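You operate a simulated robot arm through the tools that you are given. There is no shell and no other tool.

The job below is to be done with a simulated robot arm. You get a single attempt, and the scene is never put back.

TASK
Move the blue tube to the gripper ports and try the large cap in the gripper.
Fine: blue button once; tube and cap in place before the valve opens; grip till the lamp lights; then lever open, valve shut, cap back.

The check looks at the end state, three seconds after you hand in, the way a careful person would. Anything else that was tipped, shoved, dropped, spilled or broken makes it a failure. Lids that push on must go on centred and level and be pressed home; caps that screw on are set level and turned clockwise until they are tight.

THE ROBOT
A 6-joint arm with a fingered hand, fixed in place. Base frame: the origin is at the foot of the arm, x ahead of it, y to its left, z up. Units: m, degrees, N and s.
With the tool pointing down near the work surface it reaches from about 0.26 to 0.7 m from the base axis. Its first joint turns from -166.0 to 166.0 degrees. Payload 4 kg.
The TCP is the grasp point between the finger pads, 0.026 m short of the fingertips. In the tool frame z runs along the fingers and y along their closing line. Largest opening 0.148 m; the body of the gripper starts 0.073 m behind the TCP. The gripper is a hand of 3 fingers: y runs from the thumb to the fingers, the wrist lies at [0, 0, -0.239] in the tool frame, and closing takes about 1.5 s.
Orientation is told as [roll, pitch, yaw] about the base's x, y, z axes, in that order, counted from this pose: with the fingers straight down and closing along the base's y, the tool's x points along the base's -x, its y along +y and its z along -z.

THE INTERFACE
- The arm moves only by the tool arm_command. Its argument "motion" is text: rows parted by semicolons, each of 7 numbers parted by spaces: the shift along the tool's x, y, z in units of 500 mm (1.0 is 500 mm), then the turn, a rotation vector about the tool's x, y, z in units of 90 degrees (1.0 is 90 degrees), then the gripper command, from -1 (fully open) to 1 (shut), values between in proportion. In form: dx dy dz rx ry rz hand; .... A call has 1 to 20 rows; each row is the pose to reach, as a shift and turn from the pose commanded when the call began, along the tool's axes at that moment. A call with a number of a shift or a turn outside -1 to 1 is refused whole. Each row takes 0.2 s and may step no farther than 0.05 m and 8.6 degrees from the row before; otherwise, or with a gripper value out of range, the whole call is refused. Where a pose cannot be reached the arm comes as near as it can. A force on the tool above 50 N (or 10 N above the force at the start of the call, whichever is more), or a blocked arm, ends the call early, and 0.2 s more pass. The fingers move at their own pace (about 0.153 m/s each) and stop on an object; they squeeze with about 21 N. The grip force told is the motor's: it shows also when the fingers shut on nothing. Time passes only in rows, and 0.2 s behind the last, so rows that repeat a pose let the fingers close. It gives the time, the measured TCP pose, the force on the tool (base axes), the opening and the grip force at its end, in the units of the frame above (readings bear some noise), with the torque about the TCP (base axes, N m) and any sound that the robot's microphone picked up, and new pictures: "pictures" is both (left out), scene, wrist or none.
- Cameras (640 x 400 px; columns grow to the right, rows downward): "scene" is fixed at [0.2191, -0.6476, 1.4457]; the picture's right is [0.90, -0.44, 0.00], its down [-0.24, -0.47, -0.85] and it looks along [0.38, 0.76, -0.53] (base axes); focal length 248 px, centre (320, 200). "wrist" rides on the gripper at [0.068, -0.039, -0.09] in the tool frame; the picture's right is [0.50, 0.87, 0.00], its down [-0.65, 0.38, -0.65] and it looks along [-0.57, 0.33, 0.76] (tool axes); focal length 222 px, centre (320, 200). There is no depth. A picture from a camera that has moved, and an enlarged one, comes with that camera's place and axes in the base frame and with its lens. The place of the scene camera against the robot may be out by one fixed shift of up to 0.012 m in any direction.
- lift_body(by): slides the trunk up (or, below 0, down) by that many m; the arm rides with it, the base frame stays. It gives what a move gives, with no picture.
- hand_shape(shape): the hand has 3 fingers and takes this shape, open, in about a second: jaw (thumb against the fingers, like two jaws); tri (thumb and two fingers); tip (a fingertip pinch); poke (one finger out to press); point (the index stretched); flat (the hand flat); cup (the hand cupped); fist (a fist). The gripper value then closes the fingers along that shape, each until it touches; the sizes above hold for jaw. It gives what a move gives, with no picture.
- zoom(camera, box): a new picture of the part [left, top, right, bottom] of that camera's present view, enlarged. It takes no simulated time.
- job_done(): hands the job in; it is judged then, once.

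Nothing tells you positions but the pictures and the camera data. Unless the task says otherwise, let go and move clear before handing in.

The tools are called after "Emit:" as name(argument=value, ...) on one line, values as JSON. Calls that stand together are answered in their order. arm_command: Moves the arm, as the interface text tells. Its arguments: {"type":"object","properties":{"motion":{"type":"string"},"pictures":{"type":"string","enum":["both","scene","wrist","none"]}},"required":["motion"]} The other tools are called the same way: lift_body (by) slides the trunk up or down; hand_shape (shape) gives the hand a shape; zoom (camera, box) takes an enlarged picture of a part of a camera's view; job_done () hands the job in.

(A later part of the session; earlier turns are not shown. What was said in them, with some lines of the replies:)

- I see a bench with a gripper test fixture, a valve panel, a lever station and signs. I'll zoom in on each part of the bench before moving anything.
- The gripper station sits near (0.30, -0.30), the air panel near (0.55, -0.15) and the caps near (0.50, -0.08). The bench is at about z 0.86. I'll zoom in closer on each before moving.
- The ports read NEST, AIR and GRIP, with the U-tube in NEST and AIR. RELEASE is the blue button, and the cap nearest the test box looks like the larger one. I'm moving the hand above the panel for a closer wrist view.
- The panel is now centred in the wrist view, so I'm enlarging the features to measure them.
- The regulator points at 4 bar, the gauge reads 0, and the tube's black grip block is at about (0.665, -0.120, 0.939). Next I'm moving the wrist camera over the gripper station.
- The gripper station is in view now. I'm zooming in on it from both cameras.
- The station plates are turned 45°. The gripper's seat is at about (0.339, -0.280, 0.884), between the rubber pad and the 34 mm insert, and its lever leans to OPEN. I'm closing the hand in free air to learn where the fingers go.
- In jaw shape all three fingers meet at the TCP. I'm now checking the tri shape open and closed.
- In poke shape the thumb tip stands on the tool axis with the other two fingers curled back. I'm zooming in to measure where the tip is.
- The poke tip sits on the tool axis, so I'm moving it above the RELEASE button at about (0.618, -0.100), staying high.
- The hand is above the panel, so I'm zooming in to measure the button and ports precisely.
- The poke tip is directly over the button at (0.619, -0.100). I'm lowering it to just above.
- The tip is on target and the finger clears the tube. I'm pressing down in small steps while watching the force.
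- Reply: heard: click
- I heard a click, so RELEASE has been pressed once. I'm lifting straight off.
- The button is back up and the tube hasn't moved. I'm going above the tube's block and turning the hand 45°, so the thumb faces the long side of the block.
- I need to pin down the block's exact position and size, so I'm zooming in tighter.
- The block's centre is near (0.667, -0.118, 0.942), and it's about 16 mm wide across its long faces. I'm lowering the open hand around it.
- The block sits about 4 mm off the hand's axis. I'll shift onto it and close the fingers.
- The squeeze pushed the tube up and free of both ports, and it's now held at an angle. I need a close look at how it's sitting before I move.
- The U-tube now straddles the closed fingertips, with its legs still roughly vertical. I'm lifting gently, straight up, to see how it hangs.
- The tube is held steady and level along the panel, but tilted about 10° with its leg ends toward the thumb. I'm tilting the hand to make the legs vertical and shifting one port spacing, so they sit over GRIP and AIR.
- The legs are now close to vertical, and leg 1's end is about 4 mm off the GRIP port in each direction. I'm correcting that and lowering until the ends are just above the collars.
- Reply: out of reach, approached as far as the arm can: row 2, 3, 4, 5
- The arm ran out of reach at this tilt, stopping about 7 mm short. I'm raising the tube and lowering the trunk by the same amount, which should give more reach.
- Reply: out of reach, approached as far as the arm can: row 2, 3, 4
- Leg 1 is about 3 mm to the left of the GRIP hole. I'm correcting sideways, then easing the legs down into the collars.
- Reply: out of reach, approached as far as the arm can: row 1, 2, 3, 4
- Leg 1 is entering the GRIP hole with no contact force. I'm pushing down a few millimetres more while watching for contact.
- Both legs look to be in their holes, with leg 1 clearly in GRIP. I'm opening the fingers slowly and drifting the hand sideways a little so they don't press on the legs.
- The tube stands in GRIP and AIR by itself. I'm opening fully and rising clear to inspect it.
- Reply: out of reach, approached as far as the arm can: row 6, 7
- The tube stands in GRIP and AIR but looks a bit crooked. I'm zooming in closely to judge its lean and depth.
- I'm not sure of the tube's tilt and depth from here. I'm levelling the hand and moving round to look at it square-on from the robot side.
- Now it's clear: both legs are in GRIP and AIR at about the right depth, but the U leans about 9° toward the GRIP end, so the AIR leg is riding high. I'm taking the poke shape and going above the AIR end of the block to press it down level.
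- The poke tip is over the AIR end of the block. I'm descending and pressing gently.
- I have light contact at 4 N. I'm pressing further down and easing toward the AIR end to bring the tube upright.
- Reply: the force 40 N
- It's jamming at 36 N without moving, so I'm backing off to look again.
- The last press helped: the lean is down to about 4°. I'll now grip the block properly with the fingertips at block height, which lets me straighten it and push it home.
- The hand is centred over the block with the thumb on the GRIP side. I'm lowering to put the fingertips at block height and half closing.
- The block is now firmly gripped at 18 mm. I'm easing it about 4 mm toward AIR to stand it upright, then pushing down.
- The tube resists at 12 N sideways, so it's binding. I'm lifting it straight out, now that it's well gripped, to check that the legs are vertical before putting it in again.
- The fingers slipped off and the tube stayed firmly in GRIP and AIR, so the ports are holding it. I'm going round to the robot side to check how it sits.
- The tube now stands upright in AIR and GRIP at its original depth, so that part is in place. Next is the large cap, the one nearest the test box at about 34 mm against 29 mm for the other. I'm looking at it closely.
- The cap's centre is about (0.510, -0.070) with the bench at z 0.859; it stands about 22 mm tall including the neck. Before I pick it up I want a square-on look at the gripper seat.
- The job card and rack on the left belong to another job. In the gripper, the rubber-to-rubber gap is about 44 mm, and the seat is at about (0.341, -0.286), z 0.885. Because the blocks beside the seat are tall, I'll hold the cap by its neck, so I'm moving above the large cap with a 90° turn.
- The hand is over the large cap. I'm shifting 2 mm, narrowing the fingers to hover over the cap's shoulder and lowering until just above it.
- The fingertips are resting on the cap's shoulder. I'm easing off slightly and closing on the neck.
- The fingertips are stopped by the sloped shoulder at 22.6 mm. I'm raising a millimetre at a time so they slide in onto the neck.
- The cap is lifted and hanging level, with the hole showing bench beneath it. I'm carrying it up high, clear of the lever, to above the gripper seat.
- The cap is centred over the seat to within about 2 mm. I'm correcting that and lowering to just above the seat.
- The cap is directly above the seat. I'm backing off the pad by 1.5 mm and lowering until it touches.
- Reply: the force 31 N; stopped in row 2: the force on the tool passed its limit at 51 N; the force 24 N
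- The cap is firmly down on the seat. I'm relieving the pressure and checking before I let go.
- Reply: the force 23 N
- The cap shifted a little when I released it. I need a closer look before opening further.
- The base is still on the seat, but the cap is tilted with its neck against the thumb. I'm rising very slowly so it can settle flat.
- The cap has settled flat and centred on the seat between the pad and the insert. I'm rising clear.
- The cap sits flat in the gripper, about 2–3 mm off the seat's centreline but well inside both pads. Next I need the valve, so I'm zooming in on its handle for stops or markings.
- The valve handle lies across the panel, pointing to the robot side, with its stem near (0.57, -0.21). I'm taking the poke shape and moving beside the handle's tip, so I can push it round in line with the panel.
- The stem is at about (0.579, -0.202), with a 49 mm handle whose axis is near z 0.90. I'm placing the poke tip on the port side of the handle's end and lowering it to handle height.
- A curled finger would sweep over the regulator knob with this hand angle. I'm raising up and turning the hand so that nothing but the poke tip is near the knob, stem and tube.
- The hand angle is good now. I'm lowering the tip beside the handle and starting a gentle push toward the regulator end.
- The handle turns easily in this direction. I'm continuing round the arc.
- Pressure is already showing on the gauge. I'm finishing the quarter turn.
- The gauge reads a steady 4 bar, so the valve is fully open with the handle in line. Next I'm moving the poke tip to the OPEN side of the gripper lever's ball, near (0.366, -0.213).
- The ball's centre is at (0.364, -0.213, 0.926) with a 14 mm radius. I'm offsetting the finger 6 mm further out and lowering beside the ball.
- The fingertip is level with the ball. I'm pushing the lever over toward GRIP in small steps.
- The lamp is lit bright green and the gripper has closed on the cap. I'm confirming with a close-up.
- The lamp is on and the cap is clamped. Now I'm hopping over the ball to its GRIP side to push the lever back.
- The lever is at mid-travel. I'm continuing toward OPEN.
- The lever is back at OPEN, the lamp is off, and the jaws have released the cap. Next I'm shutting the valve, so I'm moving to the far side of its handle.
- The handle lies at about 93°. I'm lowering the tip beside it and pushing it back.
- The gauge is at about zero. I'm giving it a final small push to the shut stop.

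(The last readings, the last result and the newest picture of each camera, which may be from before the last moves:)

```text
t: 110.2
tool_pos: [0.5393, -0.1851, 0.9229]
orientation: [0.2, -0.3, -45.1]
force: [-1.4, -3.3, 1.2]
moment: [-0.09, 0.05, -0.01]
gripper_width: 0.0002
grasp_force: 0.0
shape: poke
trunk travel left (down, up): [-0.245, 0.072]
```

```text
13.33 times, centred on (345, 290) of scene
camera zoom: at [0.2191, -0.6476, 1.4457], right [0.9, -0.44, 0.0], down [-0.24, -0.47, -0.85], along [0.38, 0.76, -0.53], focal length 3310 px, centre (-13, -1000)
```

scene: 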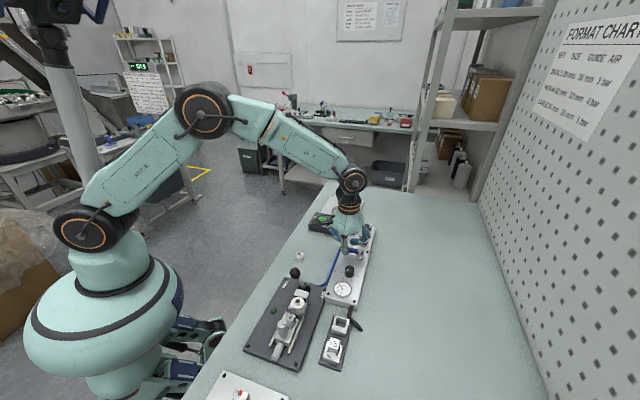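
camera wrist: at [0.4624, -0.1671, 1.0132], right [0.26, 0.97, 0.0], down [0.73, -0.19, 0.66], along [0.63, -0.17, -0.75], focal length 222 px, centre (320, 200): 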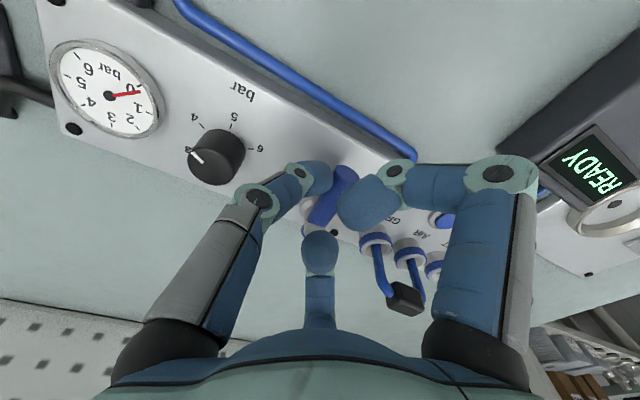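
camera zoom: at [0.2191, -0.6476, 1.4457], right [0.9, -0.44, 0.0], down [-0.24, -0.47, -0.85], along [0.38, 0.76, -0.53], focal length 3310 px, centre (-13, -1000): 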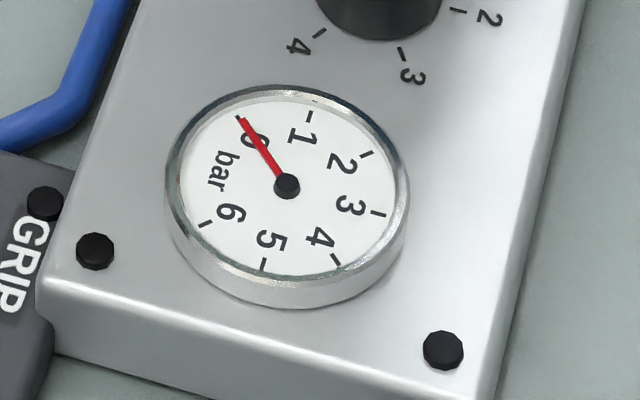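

The gauge is at exactly 0 and the handle is against its stop. I'm backing away and rising.

Emit:
arm_command(motion="0 -0.016 0 0 0 0 -1; 0 -0.016 -0.07 0 0 0 -1; 0 -0.016 -0.15 0 0 0 -1; 0 -0.016 -0.23 0 0 0 -1", pictures="both")

Emit:
zoom(camera="scene", box=[330, 215, 380, 305])

Emit:
zoom(camera="wrist", box=[230, 50, 400, 200])

Emit:
hand_shape(shape="jaw")

```text
t: 111.2
tool_pos: [0.5321, -0.1875, 1.0396]
orientation: [0.2, -0.3, -45.0]
force: [-0.4, -0.8, -0.4]
moment: [-0.01, 0.02, 0.0]
gripper_width: 0.0002
grasp_force: 0.0
shape: poke
trunk travel left (down, up): [-0.245, 0.072]
camera wrist: at [0.4572, -0.1668, 1.1283], right [0.26, 0.97, 0.0], down [0.73, -0.2, 0.66], along [0.63, -0.17, -0.75], focal length 222 px, centre (320, 200)
```

scene: 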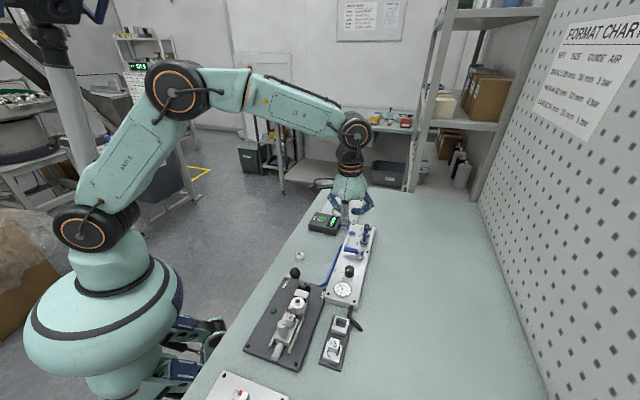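
wrist: 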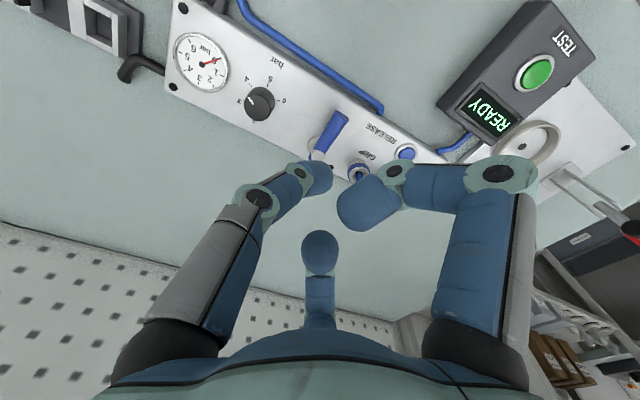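

```text
4.44 times, centred on (355, 260) of scene
camera zoom: at [0.2191, -0.6476, 1.4457], right [0.9, -0.44, 0.0], down [-0.24, -0.47, -0.85], along [0.38, 0.76, -0.53], focal length 1103 px, centre (164, -67)
```

zoom: 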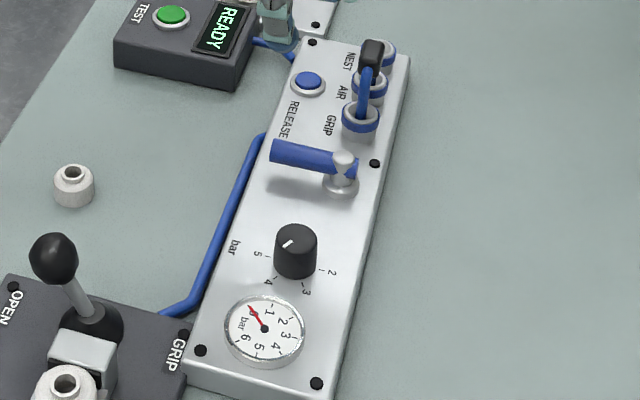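

```text
2.67 times, centred on (315, 125) of wrist
camera zoom: at [0.4572, -0.1668, 1.1283], right [0.26, 0.97, 0.0], down [0.73, -0.2, 0.66], along [0.63, -0.17, -0.75], focal length 592 px, centre (333, 400)
```

zoom: 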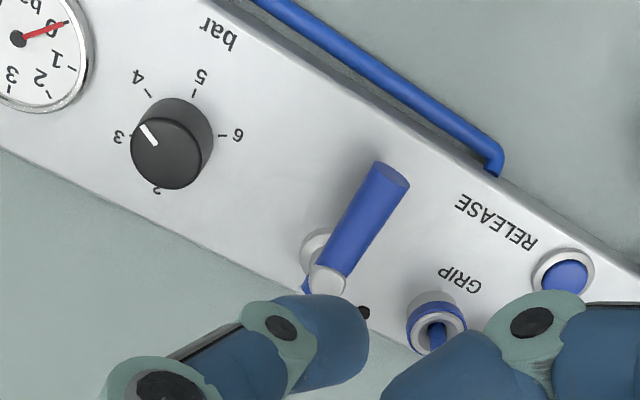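

```text
t: 112.1
tool_pos: [0.5322, -0.1883, 1.0389]
orientation: [0.0, -0.3, -45.1]
force: [0.7, -0.6, -0.7]
moment: [0.01, 0.02, 0.0]
gripper_width: 0.1481
grasp_force: 0.1
shape: jaw
trunk travel left (down, up): [-0.245, 0.072]
```

The valve is shut with its handle back where it started. Now I'm going for the cap: moving above the gripper with the hand turned as before.

Emit:
arm_command(motion="0.017 -0.05 -0.022 0 0 -0.083 -1; 0.034 -0.1 -0.022 0 0 -0.167 -1; 0.05 -0.151 -0.022 0 0 -0.25 -1; 0.067 -0.2 -0.022 0 0 -0.333 -1; 0.084 -0.252 -0.022 0 0 -0.417 -1; 0.101 -0.302 -0.022 0 0 -0.5 -1; 0.118 -0.352 -0.022 0 0 -0.583 -1; 0.1346 -0.4028 -0.022 0 0 -0.667 -1; 0.1346 -0.4028 -0.022 0 0 -0.667 -1", pictures="both")

Emit:
zoom(camera="wrist", box=[270, 40, 370, 160])

Emit:
zoom(camera="scene", box=[270, 275, 330, 335])

```text
t: 114.1
tool_pos: [0.3436, -0.2838, 1.0505]
orientation: [-0.3, -0.2, 15.0]
force: [0.2, 0.8, 0.2]
moment: [0.01, 0.01, 0.0]
gripper_width: 0.1478
grasp_force: 0.0
shape: jaw
trunk travel left (down, up): [-0.245, 0.072]
camera wrist: at [0.2886, -0.3375, 1.1391], right [-0.71, 0.71, -0.01], down [0.53, 0.54, 0.65], along [0.47, 0.46, -0.76], focal length 222 px, centre (320, 200)
```

scene: 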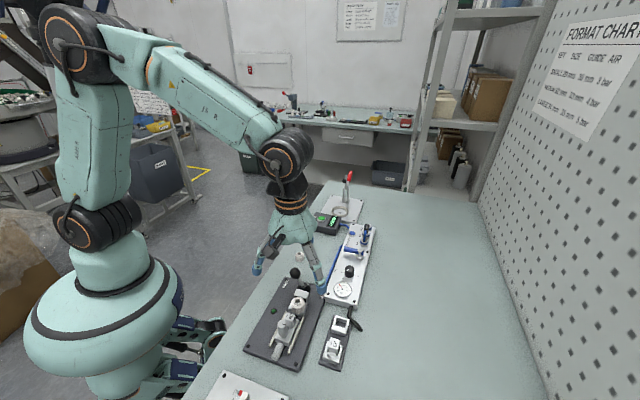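
wrist: 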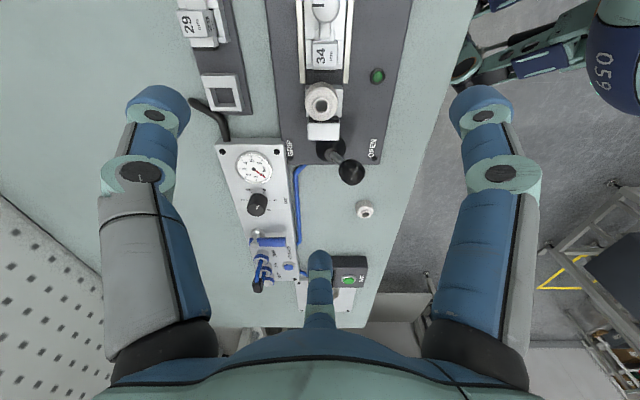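

```text
3.33 times, centred on (320, 100) of wrist
camera zoom: at [0.2886, -0.3375, 1.1391], right [-0.71, 0.71, -0.01], down [0.53, 0.54, 0.65], along [0.47, 0.46, -0.76], focal length 740 px, centre (320, 533)
```

zoom: 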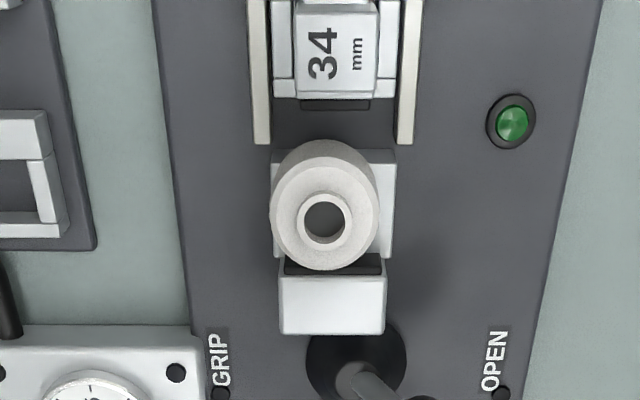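

```text
6.67 times, centred on (300, 305) of scene
camera zoom: at [0.2191, -0.6476, 1.4457], right [0.9, -0.44, 0.0], down [-0.24, -0.47, -0.85], along [0.38, 0.76, -0.53], focal length 1655 px, centre (453, -500)
```

zoom: 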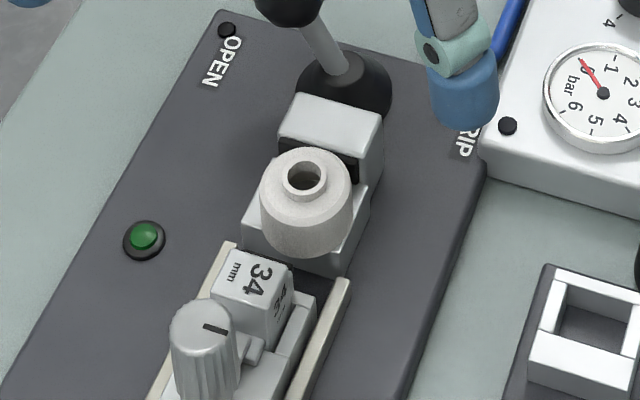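

The cap stands flat against the pad at about (0.341, -0.285). I'm narrowing the fingers, levelling the hand and lowering over the neck.

Emit:
arm_command(motion="0.0053 -0.002 0 -0.0035 0.002 0 0; 0.0053 -0.002 0 -0.0035 0.002 0 0.5; 0.0053 -0.002 0.01 -0.0035 0.002 0 0.65; 0.0053 -0.002 0.06 -0.0035 0.002 0 0.65; 0.0053 -0.002 0.13 -0.0035 0.002 0 0.65; 0.0053 -0.002 0.18 -0.0035 0.002 0 0.65; 0.0053 -0.002 0.205 -0.0035 0.002 0 0.65; 0.0053 -0.002 0.205 -0.0035 0.002 0 0.65", pictures="both")

Emit:
zoom(camera="wrist", box=[260, 90, 380, 230])

Emit:
zoom(camera="scene", box=[275, 275, 325, 325])

```text
t: 115.9
tool_pos: [0.3422, -0.2847, 0.9466]
orientation: [0.1, -0.1, 15.0]
force: [-0.2, -0.5, 0.1]
moment: [0.0, 0.02, 0.0]
gripper_width: 0.026
grasp_force: 0.0
shape: jaw
trunk travel left (down, up): [-0.245, 0.072]
camera wrist: at [0.2867, -0.3393, 1.0356], right [-0.71, 0.71, 0.0], down [0.54, 0.53, 0.65], along [0.46, 0.46, -0.76], focal length 222 px, centre (320, 200)
```

scene: 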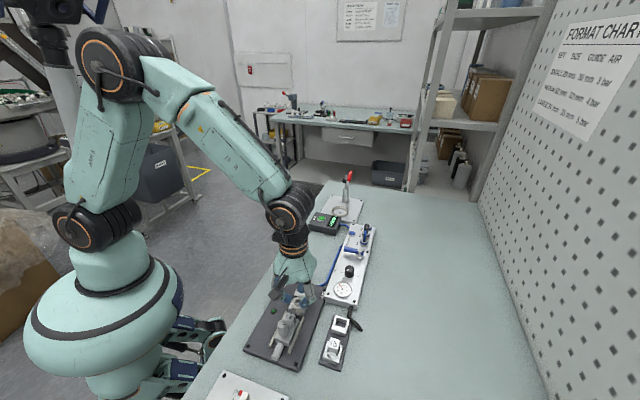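
wrist: 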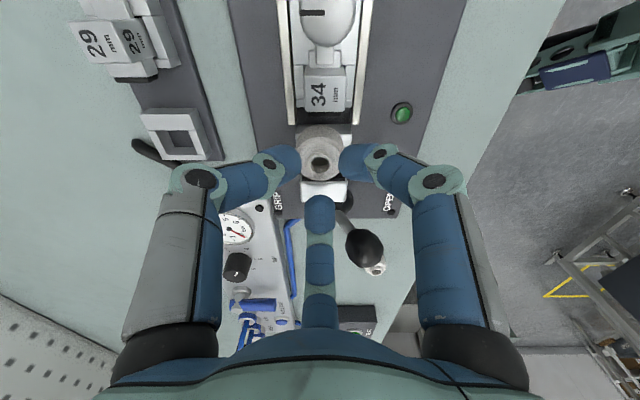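

```text
2.86 times, centred on (320, 160) of wrist
camera zoom: at [0.2867, -0.3393, 1.0356], right [-0.71, 0.71, 0.0], down [0.54, 0.53, 0.65], along [0.46, 0.46, -0.76], focal length 635 px, centre (320, 314)
```

zoom: 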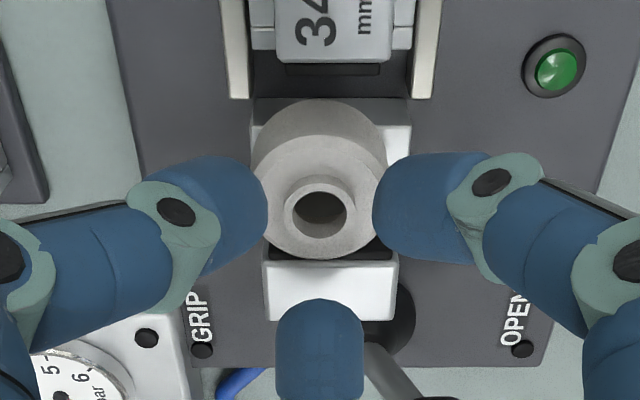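

```text
8.00 times, centred on (300, 300) of scene
camera zoom: at [0.2191, -0.6476, 1.4457], right [0.9, -0.44, 0.0], down [-0.24, -0.47, -0.85], along [0.38, 0.76, -0.53], focal length 1986 px, centre (480, -600)
```

zoom: 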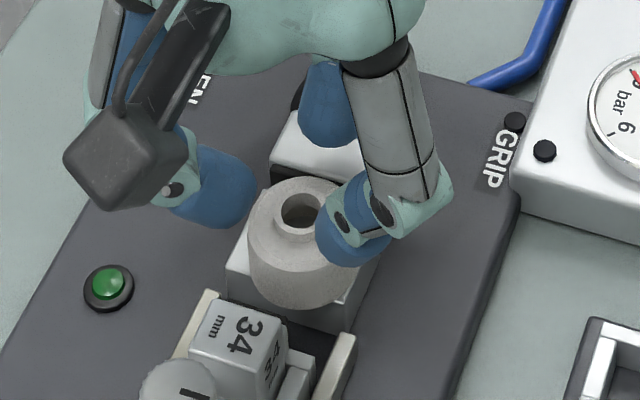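

Emit:
arm_command(motion="0.0026 -0.0015 0 0 0 0 0.65; 0.0026 -0.0015 0.01 0 0 0 0.65; 0.0026 -0.0015 0.018 0 0 0 0.65; 0.0026 -0.0015 0.021 0 0 0 0.65; 0.0026 -0.0015 0.021 0 0 0 0.65", pictures="none")

Emit:
arm_command(motion="0 0 0.002 0 0 0 0.65; 0 0 0.002 0 0 0 0.65", pictures="none")

```text
t: 117.1
tool_pos: [0.3399, -0.2859, 0.9362]
orientation: [0.1, 0.0, 14.9]
force: [-0.9, -0.1, -0.3]
moment: [0.01, 0.03, -0.01]
gripper_width: 0.026
grasp_force: 0.0
shape: jaw
trunk travel left (down, up): [-0.245, 0.072]
```

```text
t: 117.7
tool_pos: [0.34, -0.2862, 0.9351]
orientation: [0.1, 0.0, 14.9]
force: [0.3, -0.2, 0.3]
moment: [-0.01, 0.01, 0.01]
gripper_width: 0.026
grasp_force: 0.0
shape: jaw
trunk travel left (down, up): [-0.245, 0.072]
```

Emit:
arm_command(motion="0 0 0.002 0 0 0 0.65; 0 0 0.002 0 0 0 0.65", pictures="none")

Emit:
arm_command(motion="0 0 0.002 0 0 0 0.65; 0 0 0.002 0 0 0 0.65", pictures="none")

```text
t: 118.3
tool_pos: [0.3413, -0.2851, 0.9346]
orientation: [0.2, 0.1, 14.8]
force: [0.4, -0.1, 1.4]
moment: [0.0, 0.0, -0.02]
gripper_width: 0.0263
grasp_force: 0.1
shape: jaw
trunk travel left (down, up): [-0.245, 0.072]
```

```text
t: 118.9
tool_pos: [0.3403, -0.2874, 0.9334]
orientation: [0.2, 0.1, 15.1]
force: [-1.0, -0.3, 4.1]
moment: [-0.01, 0.03, -0.01]
gripper_width: 0.0266
grasp_force: 0.0
shape: jaw
trunk travel left (down, up): [-0.245, 0.072]
```

The fingertips touch the shoulder at 4 N. I'm easing off half a millimetre and closing on the neck.

Emit:
arm_command(motion="0 0 -0.001 0 0 0 0.68; 0 0 -0.001 0 0 0 0.75; 0 0 -0.001 0 0 0 0.85; 0 0 -0.001 0 0 0 1; 0 0 -0.001 0 0 0 1; 0 0 -0.001 0 0 0 1; 0 0 -0.001 0 0 0 1", pictures="wrist")

Emit:
zoom(camera="wrist", box=[260, 90, 380, 230])

Emit:
zoom(camera="scene", box=[275, 275, 325, 325])

```text
t: 120.5
tool_pos: [0.3404, -0.2867, 0.9341]
orientation: [0.2, -0.2, 15.0]
force: [1.0, 0.5, 9.3]
moment: [-0.01, -0.06, 0.06]
gripper_width: 0.0238
grasp_force: 10.3
shape: jaw
trunk travel left (down, up): [-0.245, 0.072]
camera wrist: at [0.2857, -0.3404, 1.0236], right [-0.71, 0.71, 0.0], down [0.54, 0.53, 0.65], along [0.46, 0.46, -0.76], focal length 222 px, centre (320, 200)
```

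wrist: 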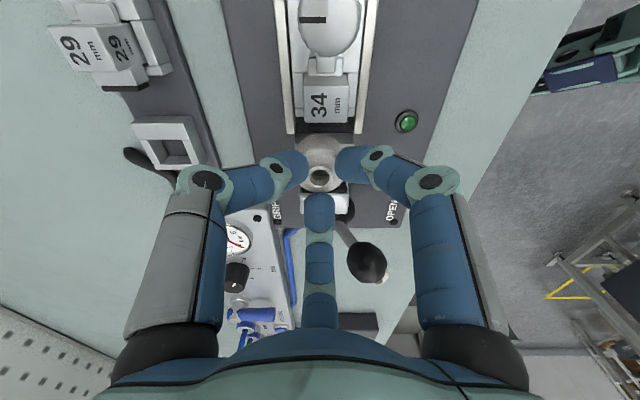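

```text
2.86 times, centred on (320, 160) of wrist
camera zoom: at [0.2857, -0.3404, 1.0236], right [-0.71, 0.71, 0.0], down [0.54, 0.53, 0.65], along [0.46, 0.46, -0.76], focal length 635 px, centre (320, 314)
```

zoom: 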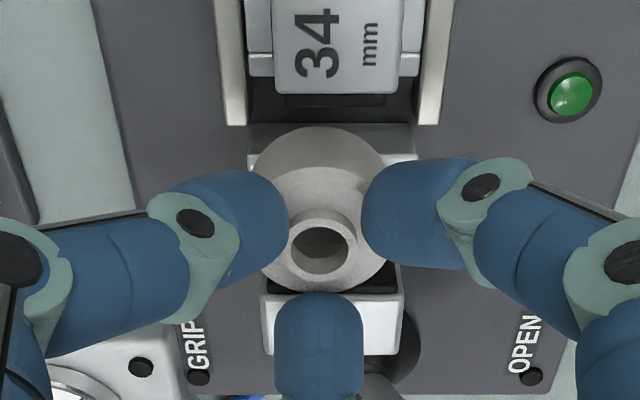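

```text
8.00 times, centred on (300, 300) of scene
camera zoom: at [0.2191, -0.6476, 1.4457], right [0.9, -0.44, 0.0], down [-0.24, -0.47, -0.85], along [0.38, 0.76, -0.53], focal length 1986 px, centre (480, -600)
```

zoom: 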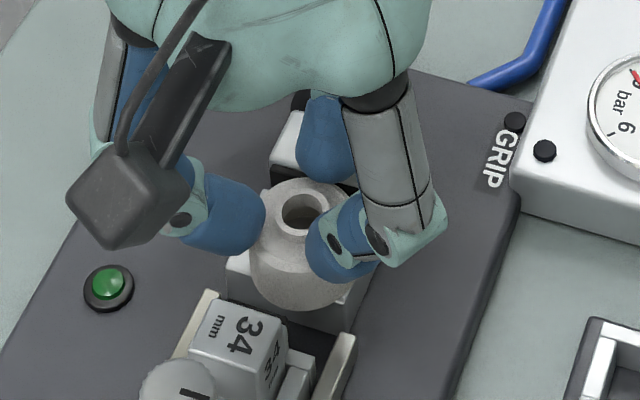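

Emit:
arm_command(motion="0 0 -0.002 0 0 0 1; 0 0 -0.002 0 0 0 1; 0 0 -0.004 0 0 0 1; 0 0 -0.004 0 0 0 1", pictures="none")

Emit:
arm_command(motion="0 0 -0.004 0 0 0 1; 0 0 -0.008 0 0 0 1; 0 0 -0.012 0 0 0 1; 0 0 -0.012 0 0 0 1", pictures="wrist")

Emit:
zoom(camera="wrist", box=[260, 90, 380, 230])

Emit:
zoom(camera="scene", box=[275, 275, 325, 325])

```text
t: 121.5
tool_pos: [0.3408, -0.2861, 0.9355]
orientation: [0.0, 0.0, 14.9]
force: [-0.6, 0.0, 0.2]
moment: [0.0, 0.01, -0.04]
gripper_width: 0.0229
grasp_force: 10.0
shape: jaw
trunk travel left (down, up): [-0.245, 0.072]
```

```text
t: 122.5
tool_pos: [0.3411, -0.287, 0.9418]
orientation: [0.1, 0.1, 14.9]
force: [-0.3, -0.4, -0.3]
moment: [0.02, 0.03, 0.0]
gripper_width: 0.0231
grasp_force: 9.8
shape: jaw
trunk travel left (down, up): [-0.245, 0.072]
camera wrist: at [0.2858, -0.3409, 1.0316], right [-0.71, 0.71, 0.0], down [0.54, 0.53, 0.65], along [0.46, 0.46, -0.76], focal length 222 px, centre (320, 200)
```

wrist: 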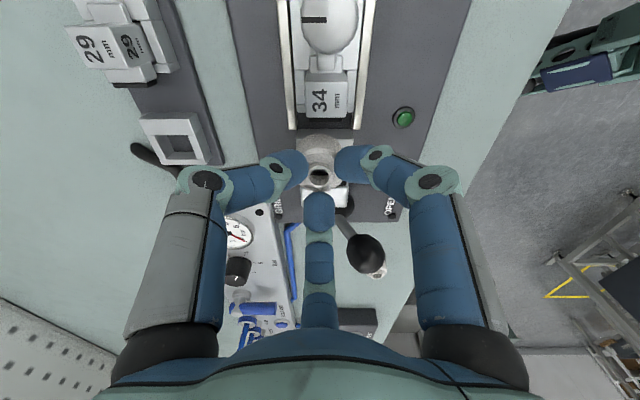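

```text
2.86 times, centred on (320, 160) of wrist
camera zoom: at [0.2858, -0.3409, 1.0316], right [-0.71, 0.71, 0.0], down [0.54, 0.53, 0.65], along [0.46, 0.46, -0.76], focal length 635 px, centre (320, 314)
```

zoom: 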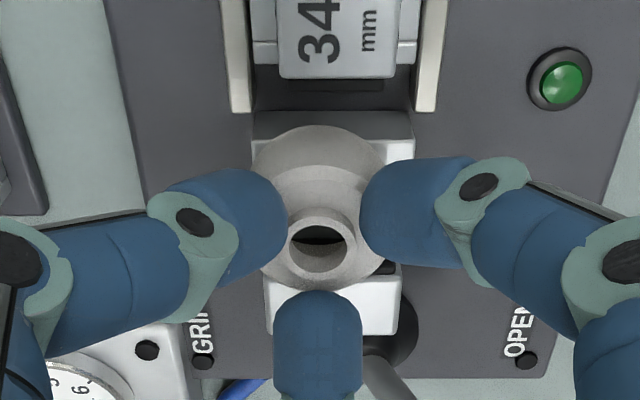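

```text
8.00 times, centred on (300, 300) of scene
camera zoom: at [0.2191, -0.6476, 1.4457], right [0.9, -0.44, 0.0], down [-0.24, -0.47, -0.85], along [0.38, 0.76, -0.53], focal length 1986 px, centre (480, -600)
```

zoom: 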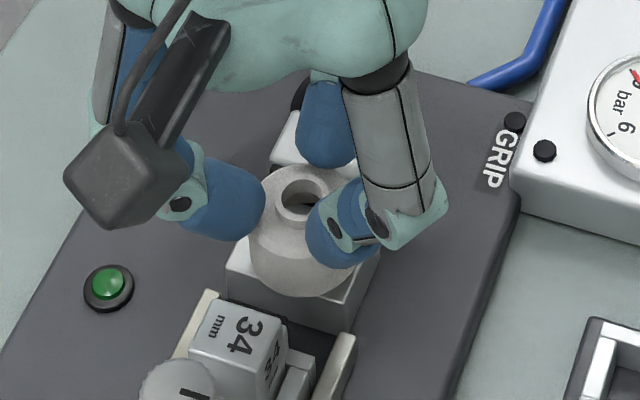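

The cap is held and clear of the seat. I'm lifting it high and carrying it back to its spot on the bench.

Emit:
arm_command(motion="0 0 -0.04 0 0 0 1; 0 0 -0.1 0 0 0 1; 0 0 -0.17 0 0 0 1; 0 0 -0.236 0 0 0 1; -0.073 0.0557 -0.236 0 0 0 1; -0.146 0.1115 -0.236 0 0 0 1; -0.219 0.1672 -0.236 0 0 0 1; -0.2925 0.223 -0.236 0 0 0 1; -0.3657 0.2787 -0.236 0 0 0 1; -0.4388 0.3344 -0.236 0 0 0 1; -0.4388 0.3344 -0.236 0 0 0 1", pictures="both")

Emit:
zoom(camera="wrist", box=[250, 80, 390, 240])

Emit:
zoom(camera="scene", box=[290, 185, 350, 245])

```text
t: 124.9
tool_pos: [0.5099, -0.068, 1.0616]
orientation: [0.1, 0.0, 14.8]
force: [-0.1, 0.2, 0.4]
moment: [-0.02, 0.0, -0.01]
gripper_width: 0.023
grasp_force: 9.9
shape: jaw
trunk travel left (down, up): [-0.245, 0.072]
camera wrist: at [0.4552, -0.1232, 1.1501], right [-0.71, 0.71, 0.0], down [0.54, 0.53, 0.66], along [0.46, 0.46, -0.76], focal length 222 px, centre (320, 200)
```

scene: 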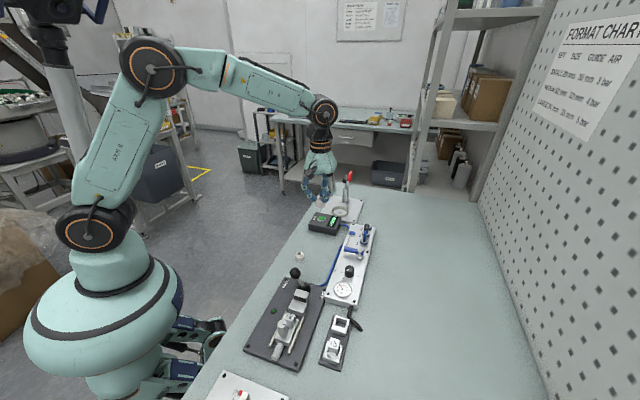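
wrist: 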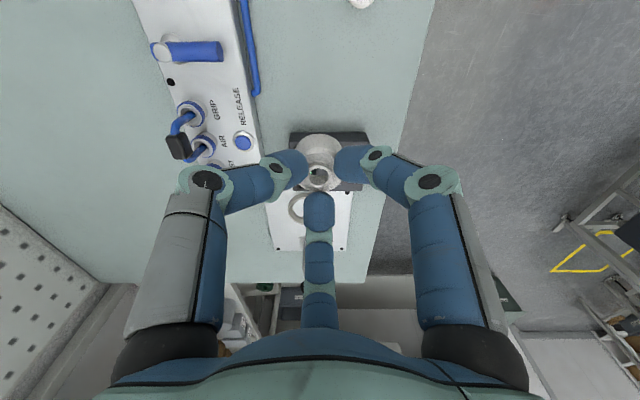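

```text
2.50 times, centred on (320, 160) of wrist
camera zoom: at [0.4552, -0.1232, 1.1501], right [-0.71, 0.71, 0.0], down [0.54, 0.53, 0.66], along [0.46, 0.46, -0.76], focal length 555 px, centre (320, 300)
```

zoom: 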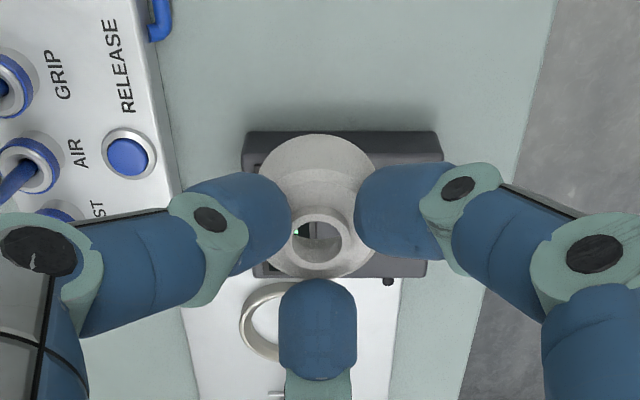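

```text
6.67 times, centred on (320, 215) of scene
camera zoom: at [0.2191, -0.6476, 1.4457], right [0.9, -0.44, 0.0], down [-0.24, -0.47, -0.85], along [0.38, 0.76, -0.53], focal length 1655 px, centre (320, 100)
```

zoom: 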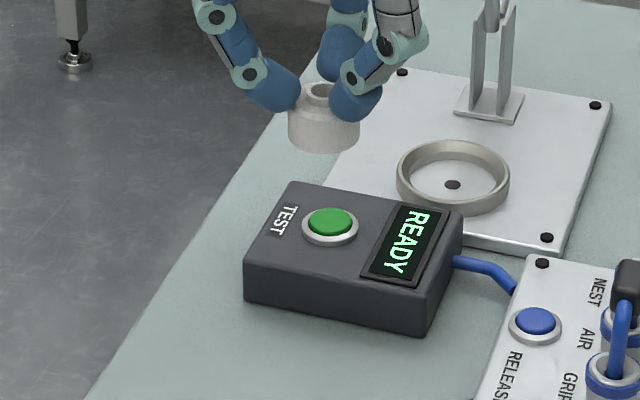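

The cap is above its original place and nearly level. I'm lowering.

Emit:
arm_command(motion="0 0 0.06 0 0 0 1; 0 0 0.13 0 0 0 1; 0 0 0.2 0 0 0 1; 0 0 0.25 0 0 0 1; 0 0 0.273 0 0 0 1; 0 0 0.29 0 0 0 1; 0 0 0.3 0 0 0 1; 0 0 0.3 0 0 0 1", pictures="both")

Emit:
zoom(camera="wrist", box=[250, 80, 390, 240])

Emit:
zoom(camera="scene", box=[295, 215, 345, 255])

```text
t: 126.7
tool_pos: [0.5097, -0.0677, 0.9111]
orientation: [0.2, 0.0, 14.9]
force: [0.3, -0.7, 0.2]
moment: [0.04, 0.0, -0.02]
gripper_width: 0.0229
grasp_force: 10.4
shape: jaw
trunk travel left (down, up): [-0.245, 0.072]
camera wrist: at [0.4545, -0.1225, 0.9992], right [-0.71, 0.71, 0.0], down [0.54, 0.53, 0.65], along [0.46, 0.46, -0.76], focal length 222 px, centre (320, 200)
```

scene: 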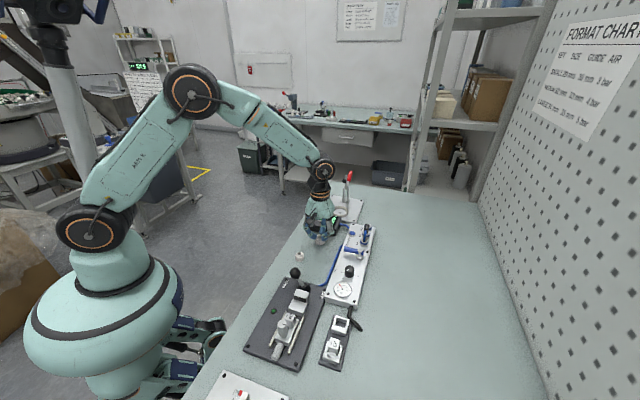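
wrist: 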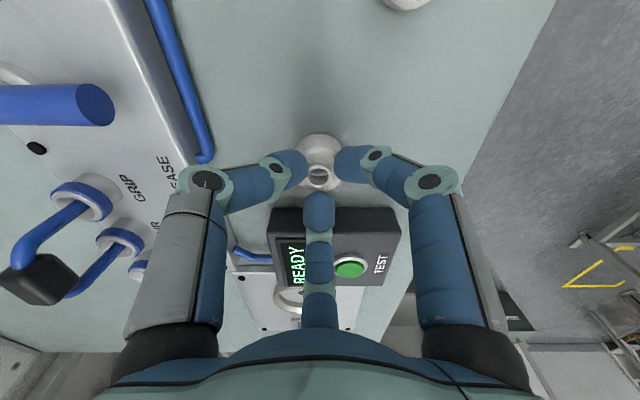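

```text
2.50 times, centred on (320, 160) of wrist
camera zoom: at [0.4545, -0.1225, 0.9992], right [-0.71, 0.71, 0.0], down [0.54, 0.53, 0.65], along [0.46, 0.46, -0.76], focal length 555 px, centre (320, 300)
```

zoom: 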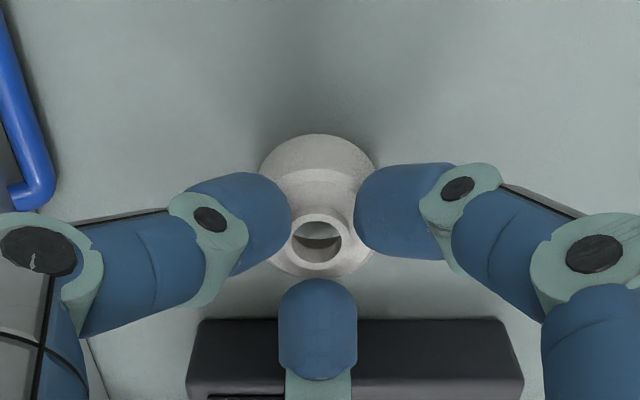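

```text
10.00 times, centred on (320, 235) of scene
camera zoom: at [0.2191, -0.6476, 1.4457], right [0.9, -0.44, 0.0], down [-0.24, -0.47, -0.85], along [0.38, 0.76, -0.53], focal length 2482 px, centre (320, -150)
```

zoom: 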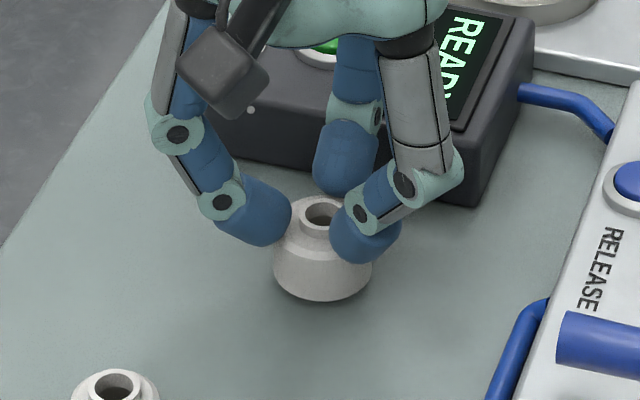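

Emit:
arm_command(motion="0 0 0.004 0 0 0 1; 0 0 0.007 0 0 0 1; 0 0 0.007 0 0 0 1", pictures="none")

Emit:
arm_command(motion="0 0 0.002 0 0 0 1; 0 0 0.002 0 0 0 1", pictures="none")

```text
t: 127.5
tool_pos: [0.509, -0.0679, 0.9073]
orientation: [0.1, 0.0, 14.9]
force: [0.7, 0.2, 0.1]
moment: [0.01, -0.02, 0.0]
gripper_width: 0.023
grasp_force: 9.4
shape: jaw
trunk travel left (down, up): [-0.245, 0.072]
```

```text
t: 128.1
tool_pos: [0.5104, -0.0682, 0.9046]
orientation: [0.0, 0.0, 14.9]
force: [-0.7, 0.0, -0.5]
moment: [0.01, 0.02, -0.01]
gripper_width: 0.0229
grasp_force: 9.5
shape: jaw
trunk travel left (down, up): [-0.245, 0.072]
```

Emit:
arm_command(motion="0 0 0.002 0 0 0 1; 0 0 0.002 0 0 0 1", pictures="none")

Emit:
zoom(camera="scene", box=[295, 220, 345, 260])

```text
t: 128.7
tool_pos: [0.5091, -0.0682, 0.9043]
orientation: [0.1, 0.0, 14.9]
force: [0.0, -0.3, 1.2]
moment: [-0.02, -0.02, 0.01]
gripper_width: 0.0229
grasp_force: 9.4
shape: jaw
trunk travel left (down, up): [-0.245, 0.072]
```

```text
10.00 times, centred on (320, 240) of scene
camera zoom: at [0.2191, -0.6476, 1.4457], right [0.9, -0.44, 0.0], down [-0.24, -0.47, -0.85], along [0.38, 0.76, -0.53], focal length 2482 px, centre (320, -200)
```

zoom: 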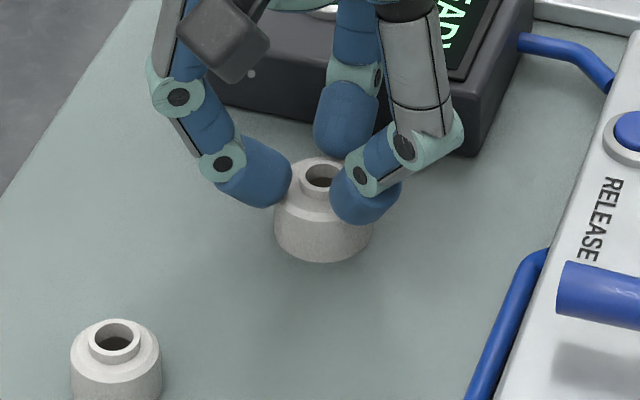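

Emit:
arm_command(motion="0 0 0.001 0 0 0 1; 0 0 0.001 0 0 0 1", pictures="none")

```text
t: 129.3
tool_pos: [0.508, -0.068, 0.9039]
orientation: [0.1, -0.1, 14.8]
force: [-0.1, 1.2, 5.6]
moment: [0.03, 0.0, 0.0]
gripper_width: 0.0233
grasp_force: 10.3
shape: jaw
trunk travel left (down, up): [-0.245, 0.072]
```

The cap is on the bench. I'm easing off and opening the fingers slowly.

Emit:
arm_command(motion="0 0 -0.001 0 0 0 1; 0 0 -0.002 0 0 0 0.68; 0 0 -0.003 0 0 0 0.64; 0 0 -0.006 0 0 0 0.6; 0 0 -0.01 0 0 0 0.55; 0 0 -0.01 0 0 0 0.55", pictures="both")

Emit:
zoom(camera="scene", box=[295, 220, 345, 260])

Emit:
zoom(camera="wrist", box=[260, 100, 380, 230])

```text
t: 130.7
tool_pos: [0.5094, -0.0667, 0.9102]
orientation: [0.1, 0.0, 14.9]
force: [0.0, -0.2, 0.4]
moment: [-0.03, 0.0, 0.05]
gripper_width: 0.0332
grasp_force: 0.0
shape: jaw
trunk travel left (down, up): [-0.245, 0.072]
camera wrist: at [0.4547, -0.1224, 0.9987], right [-0.71, 0.71, 0.0], down [0.54, 0.53, 0.65], along [0.46, 0.46, -0.76], focal length 222 px, centre (320, 200)
```

scene: 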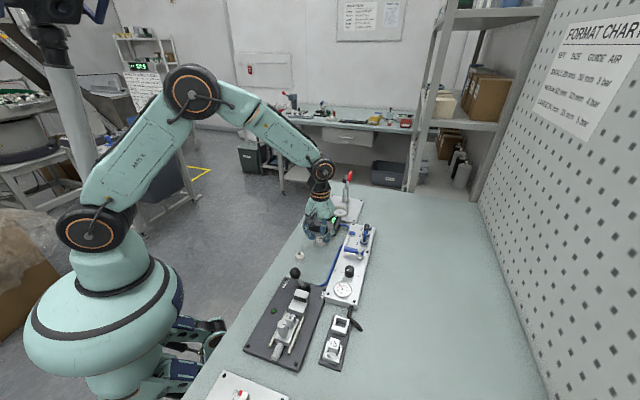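
wrist: 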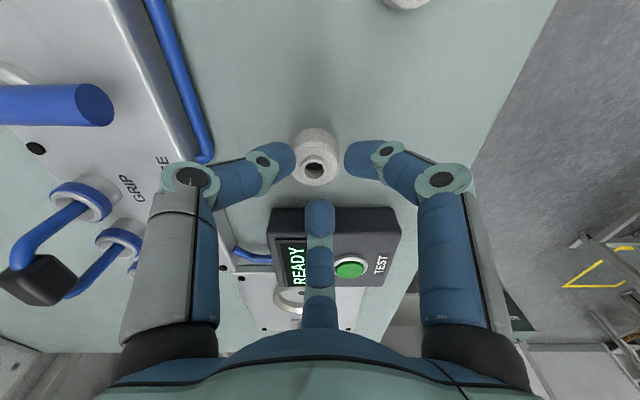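

```text
10.00 times, centred on (320, 240) of scene
camera zoom: at [0.2191, -0.6476, 1.4457], right [0.9, -0.44, 0.0], down [-0.24, -0.47, -0.85], along [0.38, 0.76, -0.53], focal length 2482 px, centre (320, -200)
```

zoom: 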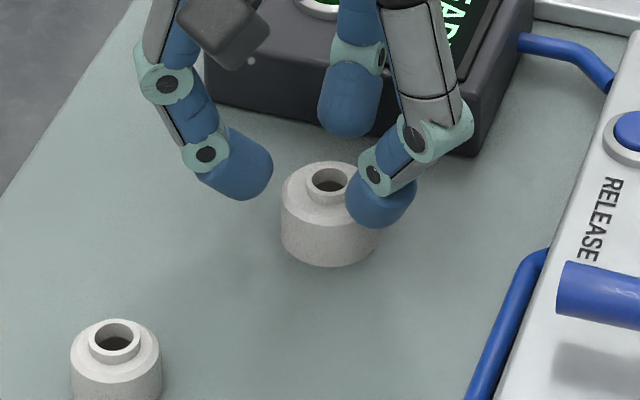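

```text
3.08 times, centred on (320, 165) of wrist
camera zoom: at [0.4547, -0.1224, 0.9987], right [-0.71, 0.71, 0.0], down [0.54, 0.53, 0.65], along [0.46, 0.46, -0.76], focal length 684 px, centre (320, 308)
```

zoom: 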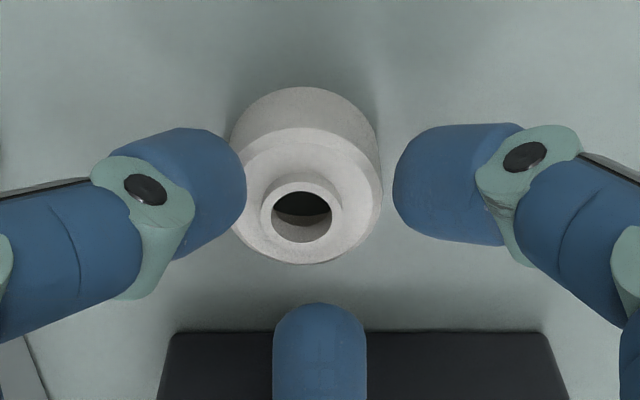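

The cap is standing upright at its original spot, within about 2 mm. I'm rising straight up and opening.

Emit:
arm_command(motion="0 0 -0.01 0 0 0 0.55; 0 0 -0.04 0 0 0 0.5; 0 0 -0.1 0 0 0 0.2; 0 0 -0.19 0 0 0 -0.4; 0 0 -0.28 0 0 0 -1; 0 0 -0.28 0 0 0 -1", pictures="both")

Emit:
zoom(camera="scene", box=[285, 225, 335, 270])

Emit:
zoom(camera="wrist", box=[150, 0, 390, 200])

```text
t: 132.1
tool_pos: [0.5106, -0.0691, 1.0482]
orientation: [0.1, 0.0, 14.9]
force: [-0.7, -0.5, -0.5]
moment: [0.02, 0.01, 0.0]
gripper_width: 0.1478
grasp_force: 0.1
shape: jaw
trunk travel left (down, up): [-0.245, 0.072]
camera wrist: at [0.4562, -0.1228, 1.1391], right [-0.71, 0.71, 0.0], down [0.54, 0.53, 0.65], along [0.46, 0.46, -0.76], focal length 222 px, centre (320, 200)
```

scene: 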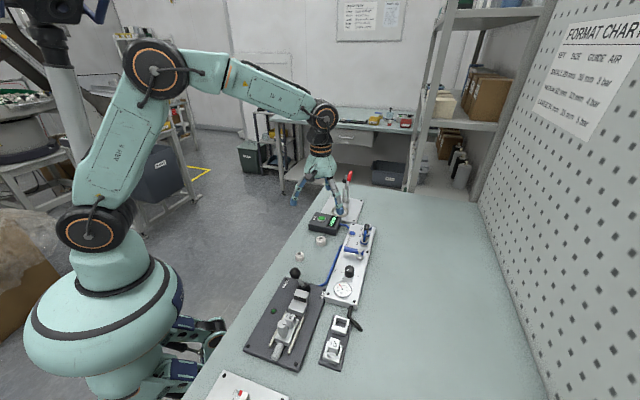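
wrist: 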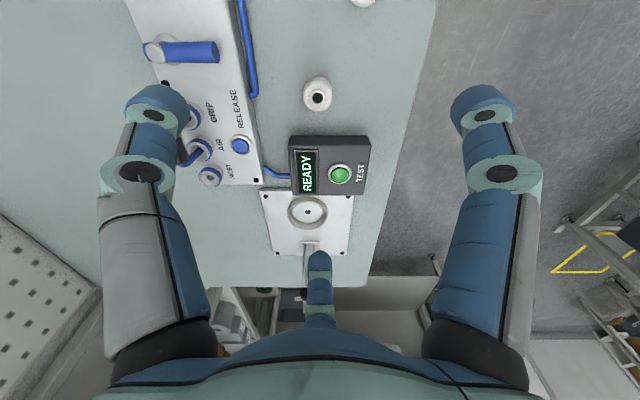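

```text
8.89 times, centred on (310, 248) of scene
camera zoom: at [0.2191, -0.6476, 1.4457], right [0.9, -0.44, 0.0], down [-0.24, -0.47, -0.85], along [0.38, 0.76, -0.53], focal length 2206 px, centre (409, -222)
```

zoom: 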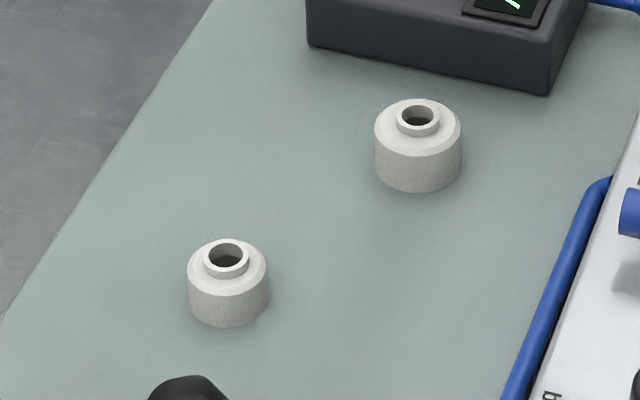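

```text
2.00 times, centred on (270, 100) of wrist
camera zoom: at [0.4562, -0.1228, 1.1391], right [-0.71, 0.71, 0.0], down [0.54, 0.53, 0.65], along [0.46, 0.46, -0.76], focal length 444 px, centre (420, 400)
```

zoom: 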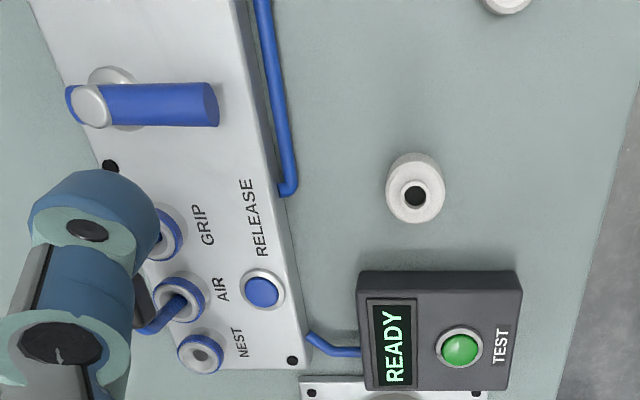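

The cap is back, upright and within 1.5 mm of its starting spot. I'm retreating to the start area and doing a last check of everything.

Emit:
arm_command(motion="0 0 -0.08 0 0 0 -1; 0.02 0.02 -0.16 0 0 0 -1; 0.05 0.05 -0.24 0 0 0 -1; 0.08 0.08 -0.32 0 0 0 -1; 0.11 0.11 -0.4 0 0 0 -1; 0.14 0.14 -0.44 0 0 0 -1; 0.14 0.14 -0.44 0 0 0 -1", pictures="both")

Emit:
zoom(camera="scene", box=[335, 205, 385, 255])

Emit:
zoom(camera="scene", box=[240, 240, 380, 370])

Emit:
zoom(camera="scene", box=[290, 165, 390, 255])

Emit:
zoom(camera="wrist", box=[100, 0, 360, 200])

```text
t: 133.7
tool_pos: [0.4248, -0.0195, 1.2705]
orientation: [0.1, 0.0, 14.9]
force: [0.1, 0.4, -0.1]
moment: [0.0, -0.01, -0.01]
gripper_width: 0.148
grasp_force: 0.1
shape: jaw
trunk travel left (down, up): [-0.245, 0.072]
camera wrist: at [0.3704, -0.0735, 1.3589], right [-0.71, 0.71, 0.0], down [0.54, 0.53, 0.65], along [0.46, 0.46, -0.76], focal length 222 px, centre (320, 200)
```

scene: 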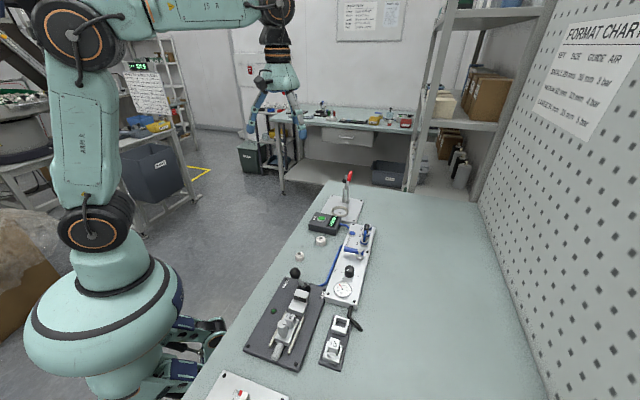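
wrist: 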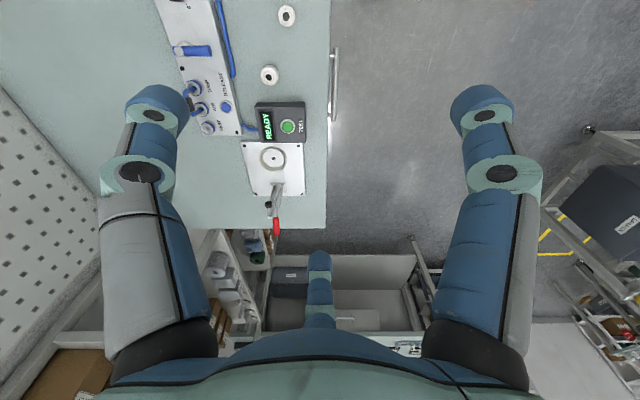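

```text
8.00 times, centred on (360, 230) of scene
camera zoom: at [0.2191, -0.6476, 1.4457], right [0.9, -0.44, 0.0], down [-0.24, -0.47, -0.85], along [0.38, 0.76, -0.53], focal length 1986 px, centre (0, -40)
```

zoom: 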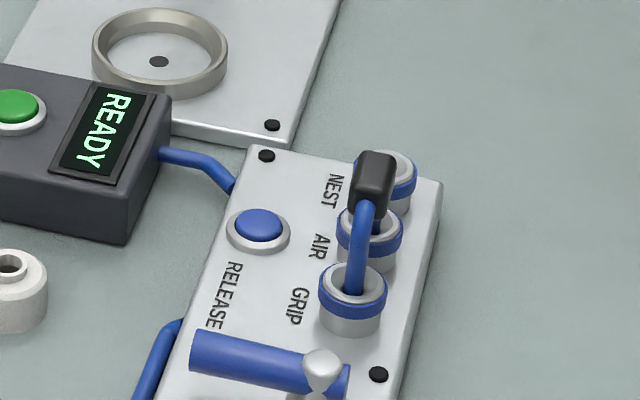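

```text
3.08 times, centred on (310, 305) of scene
camera zoom: at [0.2191, -0.6476, 1.4457], right [0.9, -0.44, 0.0], down [-0.24, -0.47, -0.85], along [0.38, 0.76, -0.53], focal length 764 px, centre (351, -123)
```

zoom: 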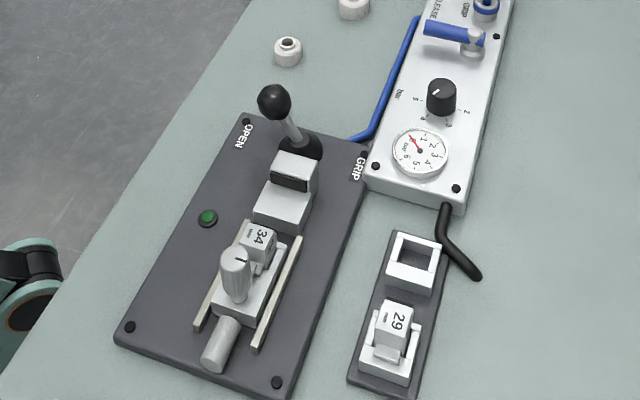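

```text
4.44 times, centred on (340, 210) of scene
camera zoom: at [0.2191, -0.6476, 1.4457], right [0.9, -0.44, 0.0], down [-0.24, -0.47, -0.85], along [0.38, 0.76, -0.53], focal length 1103 px, centre (231, 156)
```

zoom: 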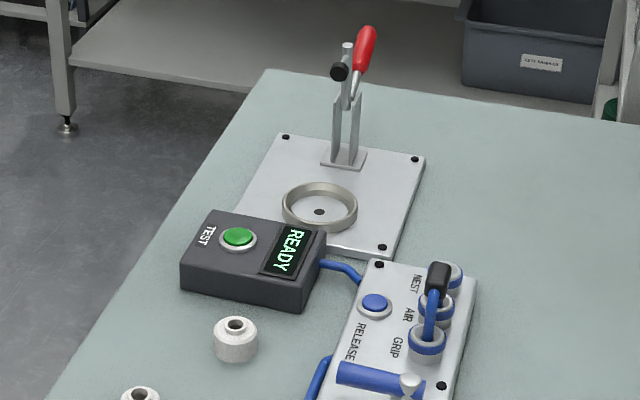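

```text
2.00 times, centred on (230, 100) of wrist
camera zoom: at [0.3704, -0.0735, 1.3589], right [-0.71, 0.71, 0.0], down [0.54, 0.53, 0.65], along [0.46, 0.46, -0.76], focal length 444 px, centre (500, 400)
```

zoom: 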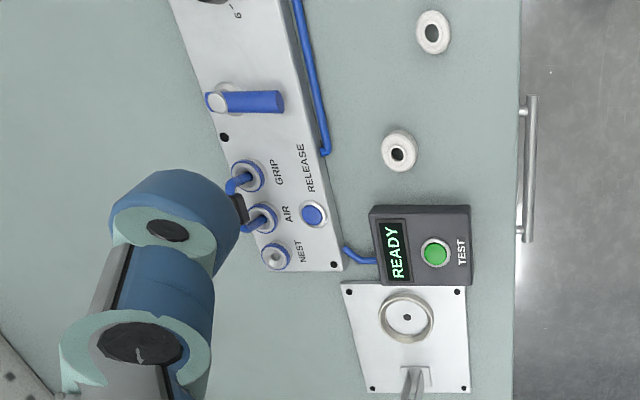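

I ran the large cap in the gripper, and the lamp lit. From the last pictures:

- **Tube:** it sits in AIR and GRIP.
- **RELEASE:** it was pressed once.
- **Lever and lamp:** the lever is at OPEN and the lamp is off.
- **Valve:** it is shut, and the gauge reads 0.
- **Large cap:** it stands upright at its old spot.
- **Regulator:** I left it at its 4 bar setting.

The hand is empty and clear, so I'm handing the job in.

Emit:
job_done()

```text
The job is handed in.
```

The large cap was gripped in the gripper until the green lamp lit, and everything was then put back as you asked. I've handed the job in but haven't seen the verdict.

- **Blue button:** I pressed RELEASE once and heard a click.
- **Tube:** it now joins AIR and GRIP. It came out of the old ports when I first gripped it. It went in tilted, and I straightened it before using it. I heard no click as it seated, but it held when I pulled on it, and again with the air on.
- **Order:** the tube and cap were both in place before I opened the valve.
- **Air:** the gauge read 4 bar during the grip, which is where the regulator was already set. The wall chart lists 5 bar for the large cap. You didn't mention the pressure, so I left the regulator alone.
- **Afterwards:** the lever went back to OPEN, then the valve was shut and the gauge read 0. The cap is upright within about 2 mm of where it started.

The pictures show nothing else on the bench moved. The trunk is still 3 cm lower than at the start, because I lowered it to reach the ports.
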